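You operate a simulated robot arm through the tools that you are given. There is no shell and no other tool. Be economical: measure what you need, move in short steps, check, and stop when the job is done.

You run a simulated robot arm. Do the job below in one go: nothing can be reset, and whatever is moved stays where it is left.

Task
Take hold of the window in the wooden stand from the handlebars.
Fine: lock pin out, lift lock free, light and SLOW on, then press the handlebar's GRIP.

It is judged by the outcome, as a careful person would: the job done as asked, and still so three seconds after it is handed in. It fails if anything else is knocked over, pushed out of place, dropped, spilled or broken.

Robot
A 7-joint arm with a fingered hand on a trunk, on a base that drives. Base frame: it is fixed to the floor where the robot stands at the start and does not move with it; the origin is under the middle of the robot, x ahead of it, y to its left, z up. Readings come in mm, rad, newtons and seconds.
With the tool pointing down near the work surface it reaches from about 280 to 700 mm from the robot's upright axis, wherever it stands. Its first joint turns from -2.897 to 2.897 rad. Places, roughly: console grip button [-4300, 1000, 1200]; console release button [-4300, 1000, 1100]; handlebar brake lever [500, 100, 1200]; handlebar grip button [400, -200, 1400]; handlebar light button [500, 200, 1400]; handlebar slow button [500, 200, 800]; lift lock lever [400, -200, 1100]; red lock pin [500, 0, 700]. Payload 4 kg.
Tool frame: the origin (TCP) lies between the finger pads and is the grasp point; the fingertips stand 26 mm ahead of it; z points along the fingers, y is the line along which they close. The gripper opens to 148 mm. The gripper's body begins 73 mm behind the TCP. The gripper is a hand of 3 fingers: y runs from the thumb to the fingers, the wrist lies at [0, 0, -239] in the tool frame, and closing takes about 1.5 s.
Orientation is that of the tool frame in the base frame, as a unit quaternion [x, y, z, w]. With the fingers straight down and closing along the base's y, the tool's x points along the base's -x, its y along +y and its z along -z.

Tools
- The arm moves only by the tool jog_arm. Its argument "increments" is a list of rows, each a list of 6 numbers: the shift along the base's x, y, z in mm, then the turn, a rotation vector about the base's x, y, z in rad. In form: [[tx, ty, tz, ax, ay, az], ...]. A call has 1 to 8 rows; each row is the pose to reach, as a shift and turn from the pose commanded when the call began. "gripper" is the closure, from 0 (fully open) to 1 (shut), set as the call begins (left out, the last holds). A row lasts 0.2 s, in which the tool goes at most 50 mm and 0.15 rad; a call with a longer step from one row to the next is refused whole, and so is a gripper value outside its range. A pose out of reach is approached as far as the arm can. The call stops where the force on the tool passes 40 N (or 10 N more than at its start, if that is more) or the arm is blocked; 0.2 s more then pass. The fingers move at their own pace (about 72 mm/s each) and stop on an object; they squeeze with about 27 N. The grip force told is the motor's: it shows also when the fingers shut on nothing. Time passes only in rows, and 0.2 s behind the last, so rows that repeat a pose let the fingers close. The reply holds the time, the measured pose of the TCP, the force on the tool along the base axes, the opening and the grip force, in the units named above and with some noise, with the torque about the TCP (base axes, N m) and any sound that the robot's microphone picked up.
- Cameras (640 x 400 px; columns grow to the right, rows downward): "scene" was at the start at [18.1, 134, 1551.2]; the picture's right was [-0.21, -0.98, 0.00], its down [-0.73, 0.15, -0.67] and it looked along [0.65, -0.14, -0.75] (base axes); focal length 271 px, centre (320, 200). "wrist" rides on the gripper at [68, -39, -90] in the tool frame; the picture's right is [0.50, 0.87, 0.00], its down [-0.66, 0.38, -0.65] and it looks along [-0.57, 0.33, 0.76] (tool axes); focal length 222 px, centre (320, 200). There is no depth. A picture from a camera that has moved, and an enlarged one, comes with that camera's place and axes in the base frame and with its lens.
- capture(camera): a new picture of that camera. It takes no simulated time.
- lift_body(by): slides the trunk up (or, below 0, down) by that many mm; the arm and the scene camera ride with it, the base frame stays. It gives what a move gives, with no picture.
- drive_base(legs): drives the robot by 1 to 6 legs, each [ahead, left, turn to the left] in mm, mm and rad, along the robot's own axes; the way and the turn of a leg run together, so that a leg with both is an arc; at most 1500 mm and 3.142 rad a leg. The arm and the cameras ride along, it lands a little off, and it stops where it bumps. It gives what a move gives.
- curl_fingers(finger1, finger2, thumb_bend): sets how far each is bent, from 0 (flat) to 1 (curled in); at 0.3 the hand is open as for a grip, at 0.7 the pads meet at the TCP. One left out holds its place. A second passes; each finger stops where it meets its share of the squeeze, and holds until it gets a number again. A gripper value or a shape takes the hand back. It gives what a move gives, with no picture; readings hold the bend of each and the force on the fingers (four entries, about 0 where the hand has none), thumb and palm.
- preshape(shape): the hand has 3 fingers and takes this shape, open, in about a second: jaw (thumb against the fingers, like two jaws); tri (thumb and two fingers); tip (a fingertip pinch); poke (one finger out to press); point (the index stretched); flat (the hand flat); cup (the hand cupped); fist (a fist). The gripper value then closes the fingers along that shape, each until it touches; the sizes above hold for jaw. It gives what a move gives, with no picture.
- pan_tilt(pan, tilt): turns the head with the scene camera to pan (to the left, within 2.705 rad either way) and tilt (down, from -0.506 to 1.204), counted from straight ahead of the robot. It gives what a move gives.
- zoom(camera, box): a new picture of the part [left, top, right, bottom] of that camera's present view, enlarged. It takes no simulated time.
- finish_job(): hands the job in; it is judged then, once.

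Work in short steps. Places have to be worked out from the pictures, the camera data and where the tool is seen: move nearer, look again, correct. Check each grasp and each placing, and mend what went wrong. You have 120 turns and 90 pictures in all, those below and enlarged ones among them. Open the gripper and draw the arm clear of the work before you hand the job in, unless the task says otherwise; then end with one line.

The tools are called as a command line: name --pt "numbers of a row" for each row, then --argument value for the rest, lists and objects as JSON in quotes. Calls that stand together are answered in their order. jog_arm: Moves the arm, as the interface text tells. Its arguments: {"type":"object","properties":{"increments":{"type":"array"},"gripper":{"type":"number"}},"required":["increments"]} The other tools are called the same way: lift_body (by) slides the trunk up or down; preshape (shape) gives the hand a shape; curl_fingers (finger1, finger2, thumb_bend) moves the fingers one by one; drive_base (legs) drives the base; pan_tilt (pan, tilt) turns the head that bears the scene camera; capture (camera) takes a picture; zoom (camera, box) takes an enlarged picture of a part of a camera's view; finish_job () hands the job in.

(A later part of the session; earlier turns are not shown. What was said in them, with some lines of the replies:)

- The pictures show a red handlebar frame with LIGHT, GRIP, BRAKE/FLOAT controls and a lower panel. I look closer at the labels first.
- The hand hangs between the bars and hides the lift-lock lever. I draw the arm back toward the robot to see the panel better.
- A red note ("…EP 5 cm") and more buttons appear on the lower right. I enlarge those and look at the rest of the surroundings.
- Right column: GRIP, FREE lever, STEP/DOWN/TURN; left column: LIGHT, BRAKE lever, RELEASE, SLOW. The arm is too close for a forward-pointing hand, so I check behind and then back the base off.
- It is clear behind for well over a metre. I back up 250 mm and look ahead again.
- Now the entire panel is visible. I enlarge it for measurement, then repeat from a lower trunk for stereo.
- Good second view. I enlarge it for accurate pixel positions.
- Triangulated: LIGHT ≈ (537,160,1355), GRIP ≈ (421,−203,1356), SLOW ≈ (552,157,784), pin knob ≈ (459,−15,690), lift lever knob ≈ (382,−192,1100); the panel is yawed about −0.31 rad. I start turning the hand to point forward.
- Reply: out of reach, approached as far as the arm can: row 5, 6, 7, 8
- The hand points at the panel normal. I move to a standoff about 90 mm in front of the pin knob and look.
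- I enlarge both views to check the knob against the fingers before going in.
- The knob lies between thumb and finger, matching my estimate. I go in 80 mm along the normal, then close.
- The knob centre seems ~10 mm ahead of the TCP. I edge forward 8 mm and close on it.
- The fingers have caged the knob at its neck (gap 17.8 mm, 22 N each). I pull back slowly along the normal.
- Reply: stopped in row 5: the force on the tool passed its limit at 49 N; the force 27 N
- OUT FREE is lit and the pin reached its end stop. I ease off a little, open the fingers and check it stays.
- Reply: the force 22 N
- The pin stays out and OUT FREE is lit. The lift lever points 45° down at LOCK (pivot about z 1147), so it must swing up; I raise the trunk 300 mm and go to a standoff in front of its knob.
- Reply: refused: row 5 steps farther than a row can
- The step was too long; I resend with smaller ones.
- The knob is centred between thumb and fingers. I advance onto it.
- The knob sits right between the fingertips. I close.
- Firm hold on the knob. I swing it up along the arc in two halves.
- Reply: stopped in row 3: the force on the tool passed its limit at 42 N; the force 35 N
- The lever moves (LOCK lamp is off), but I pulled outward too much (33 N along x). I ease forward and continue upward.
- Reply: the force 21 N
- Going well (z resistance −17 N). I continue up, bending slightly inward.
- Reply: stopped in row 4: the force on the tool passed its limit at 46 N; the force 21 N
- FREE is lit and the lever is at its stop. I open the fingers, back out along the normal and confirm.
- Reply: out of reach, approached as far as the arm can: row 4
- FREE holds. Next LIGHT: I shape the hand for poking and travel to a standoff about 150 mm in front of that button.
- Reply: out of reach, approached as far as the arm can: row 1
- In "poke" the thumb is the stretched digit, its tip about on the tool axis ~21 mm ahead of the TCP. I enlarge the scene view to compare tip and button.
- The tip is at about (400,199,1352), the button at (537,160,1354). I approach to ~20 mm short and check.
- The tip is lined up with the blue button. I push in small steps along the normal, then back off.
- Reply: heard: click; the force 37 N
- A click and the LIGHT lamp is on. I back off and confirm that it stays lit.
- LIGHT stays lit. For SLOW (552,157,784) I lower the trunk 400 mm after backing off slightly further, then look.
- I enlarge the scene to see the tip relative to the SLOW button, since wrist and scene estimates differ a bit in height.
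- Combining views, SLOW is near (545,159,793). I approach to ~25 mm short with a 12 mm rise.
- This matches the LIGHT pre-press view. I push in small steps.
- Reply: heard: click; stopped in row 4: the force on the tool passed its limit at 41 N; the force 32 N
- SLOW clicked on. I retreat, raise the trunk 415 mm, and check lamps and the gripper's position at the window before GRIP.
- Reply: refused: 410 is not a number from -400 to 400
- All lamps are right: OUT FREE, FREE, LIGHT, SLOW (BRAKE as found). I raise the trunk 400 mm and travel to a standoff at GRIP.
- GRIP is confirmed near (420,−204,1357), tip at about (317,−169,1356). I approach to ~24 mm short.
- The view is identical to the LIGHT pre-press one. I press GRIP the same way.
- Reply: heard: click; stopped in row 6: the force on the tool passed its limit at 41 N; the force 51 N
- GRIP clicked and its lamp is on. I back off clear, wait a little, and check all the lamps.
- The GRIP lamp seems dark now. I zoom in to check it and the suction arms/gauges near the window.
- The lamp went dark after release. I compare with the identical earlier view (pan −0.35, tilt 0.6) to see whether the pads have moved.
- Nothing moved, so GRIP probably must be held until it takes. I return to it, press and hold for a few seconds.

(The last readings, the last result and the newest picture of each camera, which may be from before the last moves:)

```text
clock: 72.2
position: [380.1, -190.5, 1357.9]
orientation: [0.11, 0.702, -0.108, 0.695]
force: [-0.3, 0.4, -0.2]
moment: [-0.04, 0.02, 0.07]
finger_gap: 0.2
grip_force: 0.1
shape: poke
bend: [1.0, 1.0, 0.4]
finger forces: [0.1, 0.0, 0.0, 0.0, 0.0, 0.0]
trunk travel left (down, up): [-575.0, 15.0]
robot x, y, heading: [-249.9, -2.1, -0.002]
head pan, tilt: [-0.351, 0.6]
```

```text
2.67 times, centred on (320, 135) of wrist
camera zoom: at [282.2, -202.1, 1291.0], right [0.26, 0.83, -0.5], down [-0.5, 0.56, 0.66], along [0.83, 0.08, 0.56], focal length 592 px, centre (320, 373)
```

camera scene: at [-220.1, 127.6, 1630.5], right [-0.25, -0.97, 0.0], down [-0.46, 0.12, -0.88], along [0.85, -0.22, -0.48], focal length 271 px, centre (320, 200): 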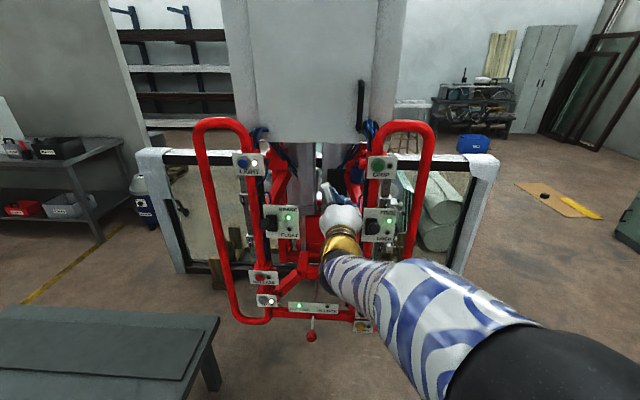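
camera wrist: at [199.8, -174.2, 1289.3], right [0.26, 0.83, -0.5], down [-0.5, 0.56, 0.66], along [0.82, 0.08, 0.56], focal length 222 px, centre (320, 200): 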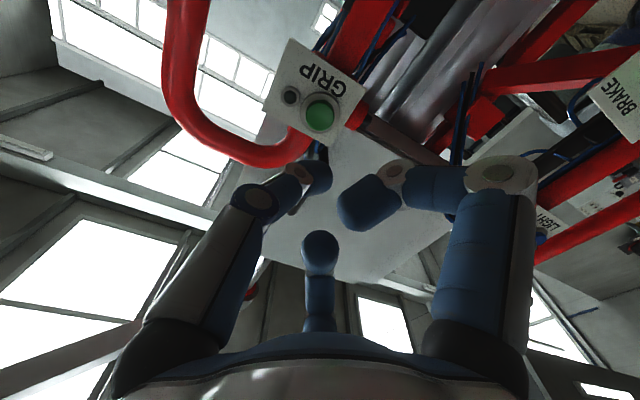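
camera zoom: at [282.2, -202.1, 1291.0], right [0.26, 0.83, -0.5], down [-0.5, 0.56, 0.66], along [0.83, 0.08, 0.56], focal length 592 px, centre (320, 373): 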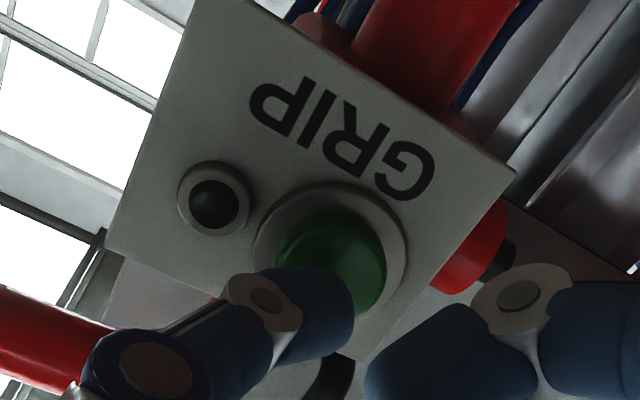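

Lined up again. I press to just before the earlier force limit and hold for about three seconds.

jog_arm --pt "7 -2 0 0 0 0" --pt "13 -4 0 0 0 0" --pt "18 -6 0 0 0 0" --pt "21 -7 0 0 0 0" --pt "23 -7.5 0 0 0 0" --pt "23 -7.5 0 0 0 0" --pt "23 -7.5 0 0 0 0" --pt "23 -7.5 0 0 0 0"

jog_arm --pt "0 0 0 0 0 0" --pt "0 0 0 0 0 0" --pt "0 0 0 0 0 0" --pt "0 0 0 0 0 0" --pt "0 0 0 0 0 0" --pt "0 0 0 0 0 0" --pt "0 0 0 0 0 0" --pt "0 0 0 0 0 0"

zoom --camera "wrist" --box '[200, 60, 440, 210]'

```text
clock: 74.0
position: [396.4, -199.6, 1359.9]
orientation: [0.111, 0.7, -0.109, 0.697]
force: [-35.5, 3.0, -7.5]
moment: [0.0, 0.22, 0.03]
finger_gap: 0.0
grip_force: 0.1
shape: poke
bend: [1.0, 1.0, 0.92]
finger forces: [0.0, 0.1, 0.0, 0.0, 34.5, 0.0]
trunk travel left (down, up): [-575.0, 15.0]
robot x, y, heading: [-248.1, -0.1, 0.001]
head pan, tilt: [-0.351, 0.6]
heard: click
```

```text
clock: 75.8
position: [396.6, -199.3, 1361.7]
orientation: [0.111, 0.7, -0.109, 0.697]
force: [-33.3, 3.8, -0.9]
moment: [-0.02, -0.01, 0.04]
finger_gap: 0.0
grip_force: 0.1
shape: poke
bend: [1.0, 1.0, 0.92]
finger forces: [0.1, 0.0, 0.0, 0.1, 32.8, 0.1]
trunk travel left (down, up): [-575.0, 15.0]
robot x, y, heading: [-247.9, 2.3, -0.003]
head pan, tilt: [-0.351, 0.6]
```

```text
2.67 times, centred on (320, 135) of wrist
camera zoom: at [299.1, -209.2, 1294.4], right [0.26, 0.83, -0.5], down [-0.5, 0.56, 0.66], along [0.82, 0.08, 0.56], focal length 592 px, centre (320, 373)
```

zoom: 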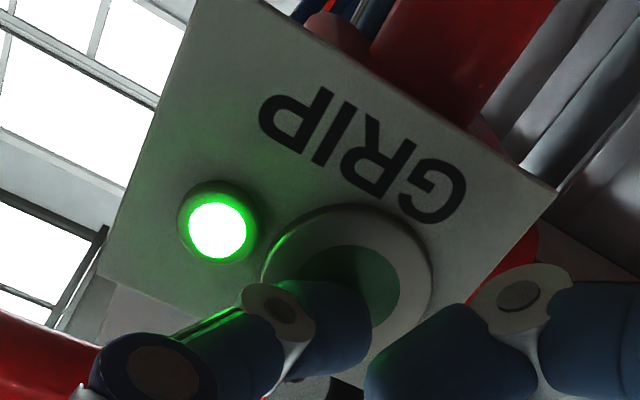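

Still lit while held. I release by backing off 40 mm and look at the lamp.

jog_arm --pt "-15 5 0 0 0 0" --pt "-40 13 0 0 0 0"

zoom --camera "wrist" --box '[200, 60, 440, 210]'

```text
clock: 76.4
position: [362.8, -185.3, 1357.4]
orientation: [0.11, 0.702, -0.109, 0.696]
force: [-0.2, -0.1, 0.6]
moment: [0.02, 0.04, 0.02]
finger_gap: 0.0
grip_force: 0.1
shape: poke
bend: [1.0, 1.0, 0.4]
finger forces: [0.0, 0.1, 0.0, 0.1, 0.0, 0.0]
trunk travel left (down, up): [-575.0, 15.0]
robot x, y, heading: [-250.2, -2.6, -0.003]
head pan, tilt: [-0.351, 0.6]
```

```text
2.67 times, centred on (320, 135) of wrist
camera zoom: at [264.9, -195.9, 1291.8], right [0.26, 0.83, -0.5], down [-0.5, 0.56, 0.66], along [0.82, 0.08, 0.56], focal length 592 px, centre (320, 373)
```

zoom: 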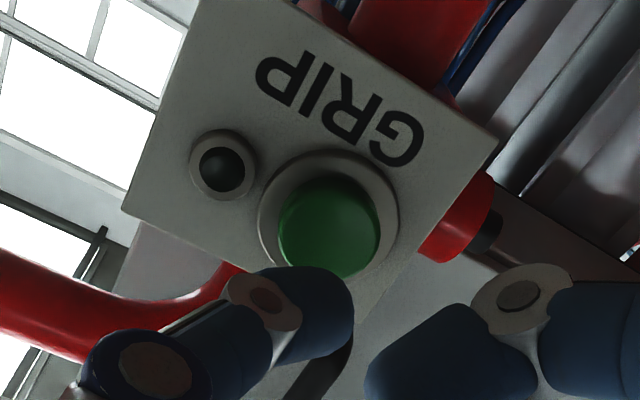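

The lamp only lights while pressed, so I can't yet tell whether the window is held. I want a grazing side view of the pads against the glass: tuck the arm and drive to the right.

jog_arm --pt "-30 10 0 0 0 0" --pt "-60 25 0 0 0 0" --pt "-70 60 -20 0 0 0" --pt "-70 95 -40 0 0 0"

drive_base --legs '[[-150, 0, 0], [0, -1300, 0], [300, 0, 0]]'

pan_tilt --pan 0.75 --tilt 0.35

capture --camera "scene"

```text
clock: 77.4
position: [293.4, -89.5, 1317.5]
orientation: [0.111, 0.702, -0.11, 0.695]
force: [-0.3, 0.0, -0.3]
moment: [0.01, -0.03, -0.03]
finger_gap: 0.0
grip_force: 0.0
shape: poke
bend: [1.0, 1.0, 0.4]
finger forces: [0.0, 0.0, 0.0, 0.0, 0.0, 0.1]
trunk travel left (down, up): [-575.0, 15.0]
robot x, y, heading: [-249.0, 2.0, -0.003]
head pan, tilt: [-0.351, 0.6]
```

```text
clock: 86.5
position: [447.7, -1380.6, 1316.7]
orientation: [0.108, 0.702, -0.107, 0.696]
force: [0.1, -0.8, -0.8]
moment: [-0.02, 0.0, -0.01]
finger_gap: 0.0
grip_force: 0.1
shape: poke
bend: [1.0, 1.0, 0.4]
finger forces: [0.0, 0.0, 0.0, 0.1, 0.0, 0.1]
trunk travel left (down, up): [-575.0, 15.0]
robot x, y, heading: [-97.1, -1294.6, 0.006]
head pan, tilt: [-0.351, 0.6]
```

```text
clock: 87.8
position: [446.8, -1380.3, 1317.5]
orientation: [0.109, 0.703, -0.107, 0.695]
force: [-0.6, -0.1, 0.6]
moment: [-0.03, 0.02, -0.04]
finger_gap: 0.3
grip_force: 0.0
shape: poke
bend: [1.0, 1.0, 0.4]
finger forces: [0.0, 0.1, 0.0, 0.1, 0.0, 0.0]
trunk travel left (down, up): [-575.0, 15.0]
robot x, y, heading: [-96.2, -1296.0, 0.007]
head pan, tilt: [0.75, 0.351]
```

```text
16 pictures are left
camera scene: at [-88.1, -1079.6, 1644.1], right [0.69, -0.73, 0.0], down [-0.25, -0.24, -0.94], along [0.68, 0.64, -0.34], focal length 271 px, centre (320, 200)
```

scene: 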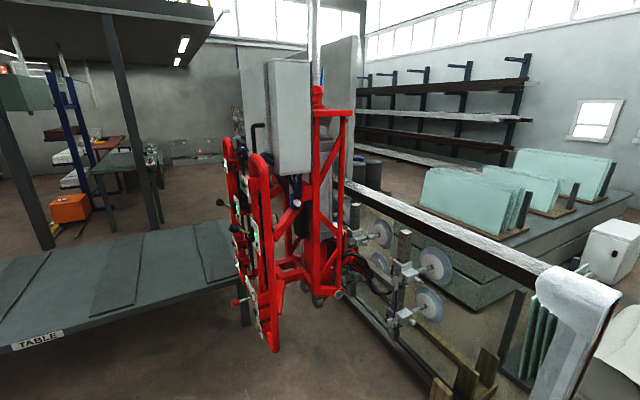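

Great view: four suction cups near the glass. I enlarge them.

zoom --camera "scene" --box '[330, 190, 490, 340]'

zoom --camera "scene" --box '[220, 130, 340, 360]'

```text
2.67 times, centred on (410, 265) of scene
camera zoom: at [-88.1, -1079.6, 1644.1], right [0.69, -0.73, 0.0], down [-0.25, -0.24, -0.94], along [0.68, 0.64, -0.34], focal length 722 px, centre (80, 27)
```

zoom: 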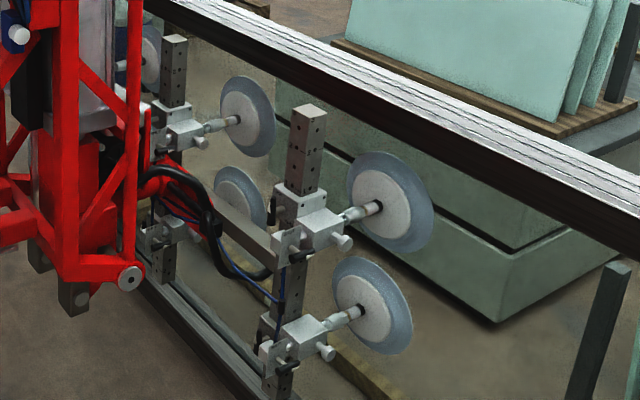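

```text
1.74 times, centred on (280, 245) of scene
camera zoom: at [-88.1, -1079.6, 1644.1], right [0.69, -0.73, 0.0], down [-0.25, -0.24, -0.94], along [0.68, 0.64, -0.34], focal length 471 px, centre (390, 122)
```

zoom: 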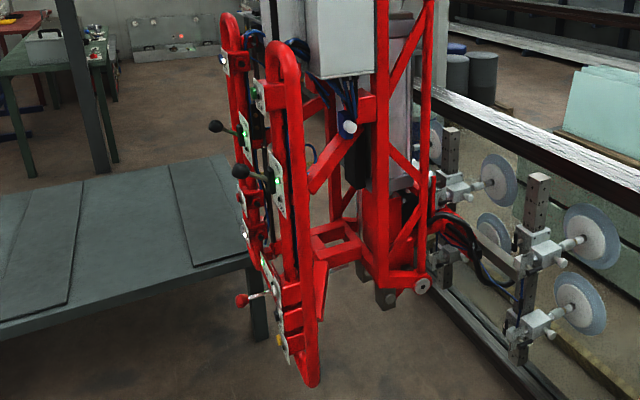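

I can't yet judge whether the cups touch the glass. I drive to the window's end for a nearly edge-on look.

drive_base --legs '[[0, -700, 0], [550, 0, 0]]'

pan_tilt --pan 1.2 --tilt 0.45

capture --camera "scene"

```text
clock: 94.5
position: [1007.4, -2074.5, 1317.4]
orientation: [0.108, 0.702, -0.106, 0.696]
force: [0.1, 0.4, 0.4]
moment: [-0.04, -0.01, -0.03]
finger_gap: 0.1
grip_force: 0.1
shape: poke
bend: [1.0, 1.0, 0.4]
finger forces: [0.0, 0.0, 0.0, 0.0, 0.1, 0.1]
trunk travel left (down, up): [-575.0, 15.0]
robot x, y, heading: [469.7, -1985.8, 0.003]
head pan, tilt: [0.75, 0.351]
```

```text
clock: 95.4
position: [1007.6, -2073.8, 1318.1]
orientation: [0.108, 0.702, -0.106, 0.696]
force: [0.2, -0.1, -0.4]
moment: [-0.01, 0.01, 0.01]
finger_gap: 0.2
grip_force: 0.0
shape: poke
bend: [1.0, 1.0, 0.4]
finger forces: [0.1, 0.1, 0.0, 0.1, 0.0, 0.1]
trunk travel left (down, up): [-575.0, 15.0]
robot x, y, heading: [462.2, -1986.3, 0.001]
head pan, tilt: [1.201, 0.45]
```

```text
13 pictures are left
camera scene: at [437.3, -1751.2, 1635.0], right [0.93, -0.36, 0.0], down [-0.16, -0.41, -0.9], along [0.32, 0.84, -0.44], focal length 271 px, centre (320, 200)
```

scene: 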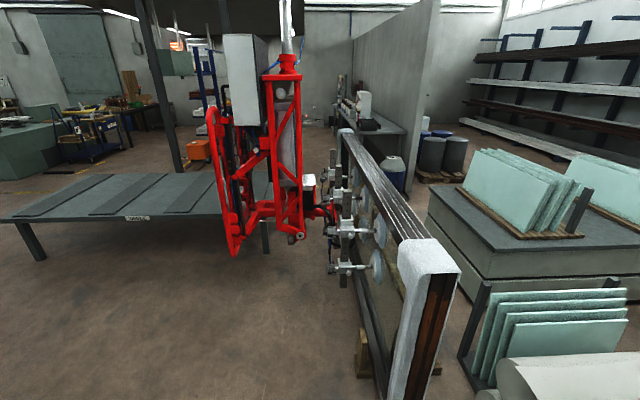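

zoom --camera "scene" --box '[310, 150, 440, 300]'

```text
2.67 times, centred on (375, 225) of scene
camera zoom: at [437.3, -1751.2, 1635.0], right [0.93, -0.36, 0.0], down [-0.16, -0.41, -0.9], along [0.32, 0.84, -0.44], focal length 722 px, centre (173, 133)
```

zoom: 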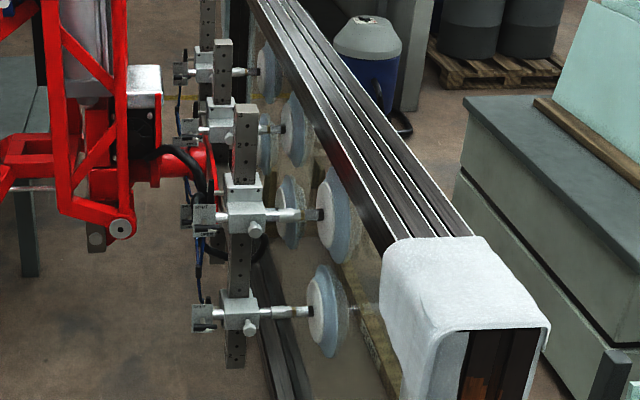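

Cups seem right at the glass; I enlarge the nearest ones to see contact or gap.

zoom --camera "scene" --box '[370, 205, 400, 290]'

```text
4.71 times, centred on (385, 248) of scene
camera zoom: at [437.3, -1751.2, 1635.0], right [0.93, -0.36, 0.0], down [-0.16, -0.41, -0.9], along [0.32, 0.84, -0.44], focal length 1274 px, centre (14, -24)
```

zoom: 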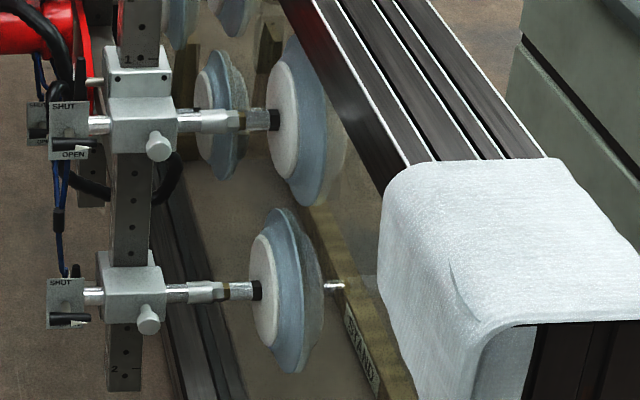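

The reflections in the glass meet the cups' rims, so all cups are on the glass, and the valves look OPEN. To be sure the suction took, I return and hold GRIP longer; first I drive back.

drive_base --legs '[[-860, 0, 0], [0, 1400, 0], [0, 586, 0], [150, 0, 0]]'

pan_tilt --pan -0.2 --tilt 0.5

zoom --camera "scene" --box '[200, 90, 500, 330]'

```text
clock: 110.4
position: [276.2, -82.1, 1317.9]
orientation: [0.105, 0.703, -0.103, 0.696]
force: [0.3, 0.6, -0.3]
moment: [0.0, -0.01, 0.01]
finger_gap: 0.0
grip_force: 0.0
shape: poke
bend: [1.0, 1.0, 0.4]
finger forces: [0.1, 0.0, 0.1, 0.0, 0.0, 0.0]
trunk travel left (down, up): [-575.0, 15.0]
robot x, y, heading: [-267.2, -0.1, 0.02]
head pan, tilt: [1.201, 0.45]
```

```text
clock: 111.9
position: [275.7, -81.6, 1318.1]
orientation: [0.105, 0.702, -0.104, 0.697]
force: [-0.2, 0.7, 0.0]
moment: [0.0, -0.01, 0.03]
finger_gap: 0.1
grip_force: 0.1
shape: poke
bend: [1.0, 1.0, 0.4]
finger forces: [0.1, 0.0, 0.0, 0.0, 0.0, 0.0]
trunk travel left (down, up): [-575.0, 15.0]
robot x, y, heading: [-265.3, -1.6, 0.016]
head pan, tilt: [-0.201, 0.499]
```

```text
1.67 times, centred on (350, 210) of scene
camera zoom: at [-239.5, 132.1, 1630.5], right [-0.18, -0.98, 0.0], down [-0.47, 0.09, -0.88], along [0.86, -0.16, -0.48], focal length 451 px, centre (270, 183)
```

zoom: 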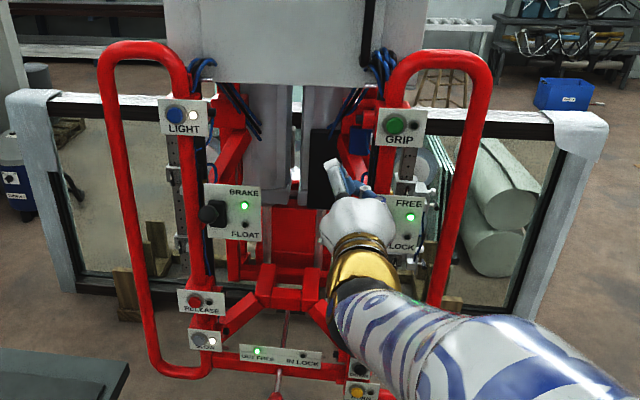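

Settings all hold (OUT FREE, FREE, LIGHT, SLOW lit). I go back in front of GRIP for a long press.

jog_arm --pt "0 -35 20 0 0 0" --pt "0 -70 40 0 0 0" --pt "30 -85 40 0 0 0" --pt "60 -95 40 0 0 0" --pt "90 -104 40 0 0 0" --pt "104 -109 40 0 0 0"

zoom --camera "wrist" --box '[200, 60, 440, 210]'

```text
clock: 113.3
position: [381.0, -191.2, 1357.9]
orientation: [0.104, 0.702, -0.103, 0.696]
force: [-0.3, 1.3, -0.1]
moment: [0.0, 0.0, 0.02]
finger_gap: 0.0
grip_force: 0.0
shape: poke
bend: [1.0, 1.0, 0.4]
finger forces: [0.0, 0.1, 0.0, 0.0, 0.0, 0.0]
trunk travel left (down, up): [-575.0, 15.0]
robot x, y, heading: [-268.1, 0.9, 0.017]
head pan, tilt: [-0.201, 0.499]
```

```text
2.67 times, centred on (320, 135) of wrist
camera zoom: at [283.3, -203.4, 1291.7], right [0.25, 0.83, -0.5], down [-0.51, 0.55, 0.66], along [0.82, 0.09, 0.56], focal length 592 px, centre (320, 373)
```

zoom: 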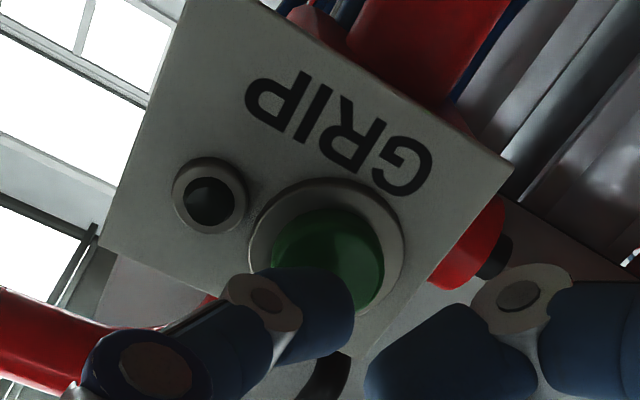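

Aligned as before. I press and hold for about seven seconds, listening for any sound.

jog_arm --pt "7 -2 0 0 0 0" --pt "13 -4 0 0 0 0" --pt "18 -6 0 0 0 0" --pt "21 -7 0 0 0 0" --pt "23 -7.5 0 0 0 0" --pt "23 -7.5 0 0 0 0" --pt "23 -7.5 0 0 0 0" --pt "23 -7.5 0 0 0 0"

jog_arm --pt "0 0 0 0 0 0" --pt "0 0 0 0 0 0" --pt "0 0 0 0 0 0" --pt "0 0 0 0 0 0" --pt "0 0 0 0 0 0" --pt "0 0 0 0 0 0" --pt "0 0 0 0 0 0" --pt "0 0 0 0 0 0"

jog_arm --pt "0 0 0 0 0 0" --pt "0 0 0 0 0 0" --pt "0 0 0 0 0 0" --pt "0 0 0 0 0 0" --pt "0 0 0 0 0 0" --pt "0 0 0 0 0 0" --pt "0 0 0 0 0 0" --pt "0 0 0 0 0 0"

jog_arm --pt "0 0 0 0 0 0" --pt "0 0 0 0 0 0" --pt "0 0 0 0 0 0" --pt "0 0 0 0 0 0" --pt "0 0 0 0 0 0" --pt "0 0 0 0 0 0" --pt "0 0 0 0 0 0" --pt "0 0 0 0 0 0"

jog_arm --pt "-15 5 0 0 0 0" --pt "-30 10 0 0 0 0"

zoom --camera "wrist" --box '[200, 60, 440, 210]'

```text
clock: 115.1
position: [396.4, -198.1, 1360.2]
orientation: [0.106, 0.701, -0.104, 0.698]
force: [-36.0, 1.3, -5.8]
moment: [-0.01, 0.1, 0.04]
finger_gap: 0.0
grip_force: 0.0
shape: poke
bend: [1.0, 1.0, 0.92]
finger forces: [0.0, 0.0, 0.0, 0.0, 34.9, 0.0]
trunk travel left (down, up): [-575.0, 15.0]
robot x, y, heading: [-267.3, 1.0, 0.016]
head pan, tilt: [-0.201, 0.499]
heard: click
```

```text
clock: 116.9
position: [396.9, -197.0, 1360.7]
orientation: [0.104, 0.701, -0.103, 0.698]
force: [-36.5, 1.9, -4.7]
moment: [0.01, 0.08, 0.01]
finger_gap: 0.0
grip_force: 0.1
shape: poke
bend: [1.0, 1.0, 0.92]
finger forces: [0.1, 0.0, 0.1, 0.0, 34.2, 0.0]
trunk travel left (down, up): [-575.0, 15.0]
robot x, y, heading: [-266.8, -1.5, 0.012]
head pan, tilt: [-0.201, 0.499]
```

```text
clock: 118.7
position: [397.2, -198.9, 1360.4]
orientation: [0.104, 0.701, -0.102, 0.698]
force: [-35.2, 1.0, -3.6]
moment: [-0.01, 0.05, 0.02]
finger_gap: 0.0
grip_force: 0.1
shape: poke
bend: [1.0, 1.0, 0.92]
finger forces: [0.0, 0.1, 0.0, 0.0, 33.7, 0.1]
trunk travel left (down, up): [-575.0, 15.0]
robot x, y, heading: [-264.1, 3.7, 0.015]
head pan, tilt: [-0.201, 0.499]
```

```text
clock: 120.5
position: [397.1, -198.5, 1360.1]
orientation: [0.104, 0.701, -0.102, 0.698]
force: [-35.1, 1.3, -2.0]
moment: [0.01, 0.03, 0.01]
finger_gap: 0.1
grip_force: 0.1
shape: poke
bend: [1.0, 1.0, 0.92]
finger forces: [0.0, 0.1, 0.0, 0.0, 33.7, 0.1]
trunk travel left (down, up): [-575.0, 15.0]
robot x, y, heading: [-268.2, -1.1, 0.011]
head pan, tilt: [-0.201, 0.499]
```

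```text
clock: 121.1
position: [372.8, -187.0, 1358.3]
orientation: [0.104, 0.703, -0.102, 0.696]
force: [-0.7, -0.4, 0.0]
moment: [-0.03, -0.02, 0.03]
finger_gap: 0.1
grip_force: 0.2
shape: poke
bend: [1.0, 1.0, 0.4]
finger forces: [0.1, 0.0, 0.0, 0.1, 0.0, 0.0]
trunk travel left (down, up): [-575.0, 15.0]
robot x, y, heading: [-268.6, 2.3, 0.015]
head pan, tilt: [-0.201, 0.499]
```

```text
2.67 times, centred on (320, 135) of wrist
camera zoom: at [275.8, -199.4, 1291.0], right [0.25, 0.83, -0.5], down [-0.51, 0.55, 0.66], along [0.82, 0.09, 0.56], focal length 592 px, centre (320, 373)
```

zoom: 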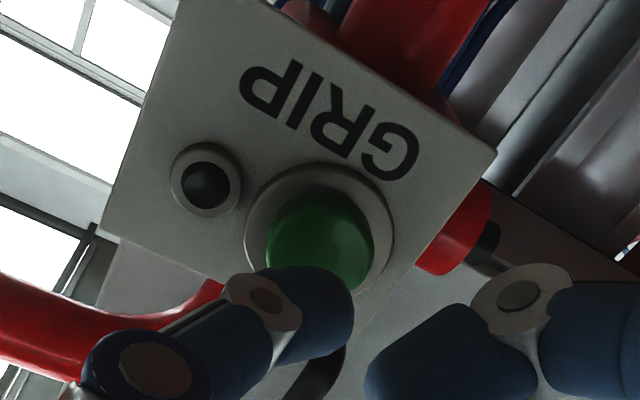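

The lamp simply lights while the button is pressed; it clicked each time with all settings made, and the cups are on the glass. I withdraw, open the hand and make a final check.

jog_arm --pt "-30 10 0 0 0 0" --pt "-65 22 0 0 0 0" --pt "-90 50 -15 0 0 0"

drive_base --legs '[[-250, 0, 0]]'

preshape --shape "jaw"

capture --camera "scene"

zoom --camera "scene" --box '[220, 90, 440, 290]'

```text
clock: 121.9
position: [282.2, -137.5, 1342.9]
orientation: [0.106, 0.702, -0.104, 0.697]
force: [0.2, 1.0, 0.1]
moment: [-0.01, 0.02, 0.03]
finger_gap: 0.0
grip_force: 0.1
shape: poke
bend: [1.0, 1.0, 0.4]
finger forces: [0.0, 0.1, 0.0, 0.0, 0.0, 0.0]
trunk travel left (down, up): [-575.0, 15.0]
robot x, y, heading: [-268.8, -2.2, 0.015]
head pan, tilt: [-0.201, 0.499]
```

```text
clock: 123.8
position: [31.6, -142.7, 1343.4]
orientation: [0.105, 0.702, -0.103, 0.697]
force: [-0.4, -0.2, 0.5]
moment: [-0.04, -0.03, -0.01]
finger_gap: 0.0
grip_force: 0.0
shape: poke
bend: [1.0, 1.0, 0.4]
finger forces: [0.0, 0.0, 0.0, 0.0, 0.1, 0.0]
trunk travel left (down, up): [-575.0, 15.0]
robot x, y, heading: [-523.8, -5.7, 0.022]
head pan, tilt: [-0.201, 0.499]
```

```text
clock: 124.7
position: [30.6, -141.4, 1341.8]
orientation: [0.105, 0.702, -0.103, 0.697]
force: [-0.1, 0.0, -0.3]
moment: [0.02, 0.03, -0.03]
finger_gap: 147.6
grip_force: 0.1
shape: jaw
bend: [0.3, 0.3, 0.3]
finger forces: [0.0, 0.0, 0.0, 0.0, 0.0, 0.0]
trunk travel left (down, up): [-575.0, 15.0]
robot x, y, heading: [-521.4, -3.8, 0.02]
head pan, tilt: [-0.201, 0.499]
```

```text
7 pictures are left
camera scene: at [-491.7, 127.9, 1630.5], right [-0.18, -0.98, 0.0], down [-0.47, 0.09, -0.88], along [0.86, -0.16, -0.48], focal length 271 px, centre (320, 200)
```

scene: 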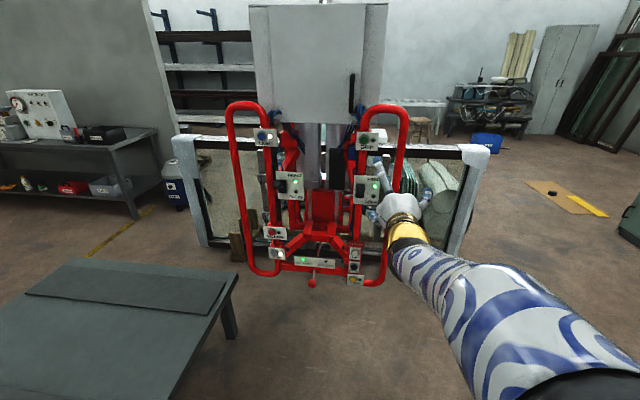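

```text
2.00 times, centred on (330, 190) of scene
camera zoom: at [-491.7, 127.9, 1630.5], right [-0.18, -0.98, 0.0], down [-0.47, 0.09, -0.88], along [0.86, -0.16, -0.48], focal length 541 px, centre (300, 220)
```

zoom: 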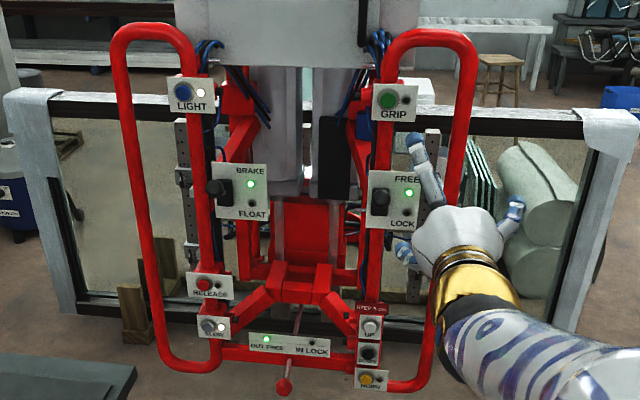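

Settings and surroundings are fine. As a last check, I look at the distant console, whose lamps may show the vacuum state.

pan_tilt --pan 2.7 --tilt 0.1

zoom --camera "scene" --box '[200, 160, 328, 240]'

```text
clock: 127.2
position: [31.4, -141.3, 1341.9]
orientation: [0.105, 0.702, -0.103, 0.697]
force: [-0.8, 0.5, -0.3]
moment: [-0.02, -0.03, 0.01]
finger_gap: 147.9
grip_force: 0.1
shape: jaw
bend: [0.3, 0.3, 0.3]
finger forces: [0.0, 0.1, 0.1, 0.0, 0.1, 0.0]
trunk travel left (down, up): [-575.0, 15.0]
robot x, y, heading: [-519.7, -4.0, 0.018]
head pan, tilt: [2.7, 0.099]
```

```text
5.00 times, centred on (264, 200) of scene
camera zoom: at [-665.0, 182.5, 1667.5], right [0.41, 0.91, 0.0], down [0.09, -0.04, -0.99], along [-0.91, 0.41, -0.1], focal length 1353 px, centre (600, 200)
```

zoom: 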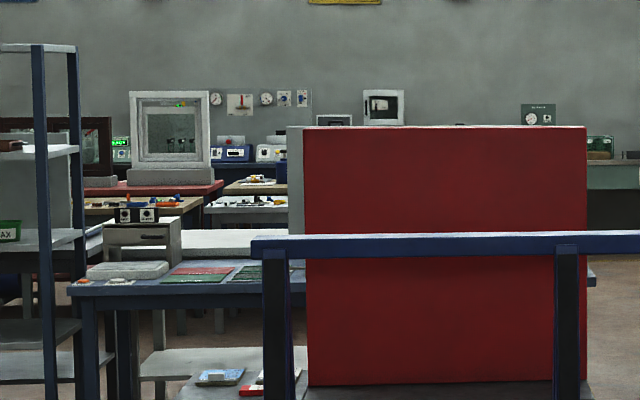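

Before handing in: the console is hidden from here and isn't part of this job. The pin is out, the lift lock is free, LIGHT and SLOW are lit, GRIP was pressed, and the hand is open and clear.

finish_job

```text
The job is handed in.
```

I pulled the lock pin out, set the lift lock to FREE, turned LIGHT and SLOW on, then pressed GRIP on the handlebar; the suction cups look to be on the glass, but I could not confirm the window is actually held, because the GRIP lamp lit only while the button was pressed (three presses, the last held about six seconds) and I found no other sign of suction.
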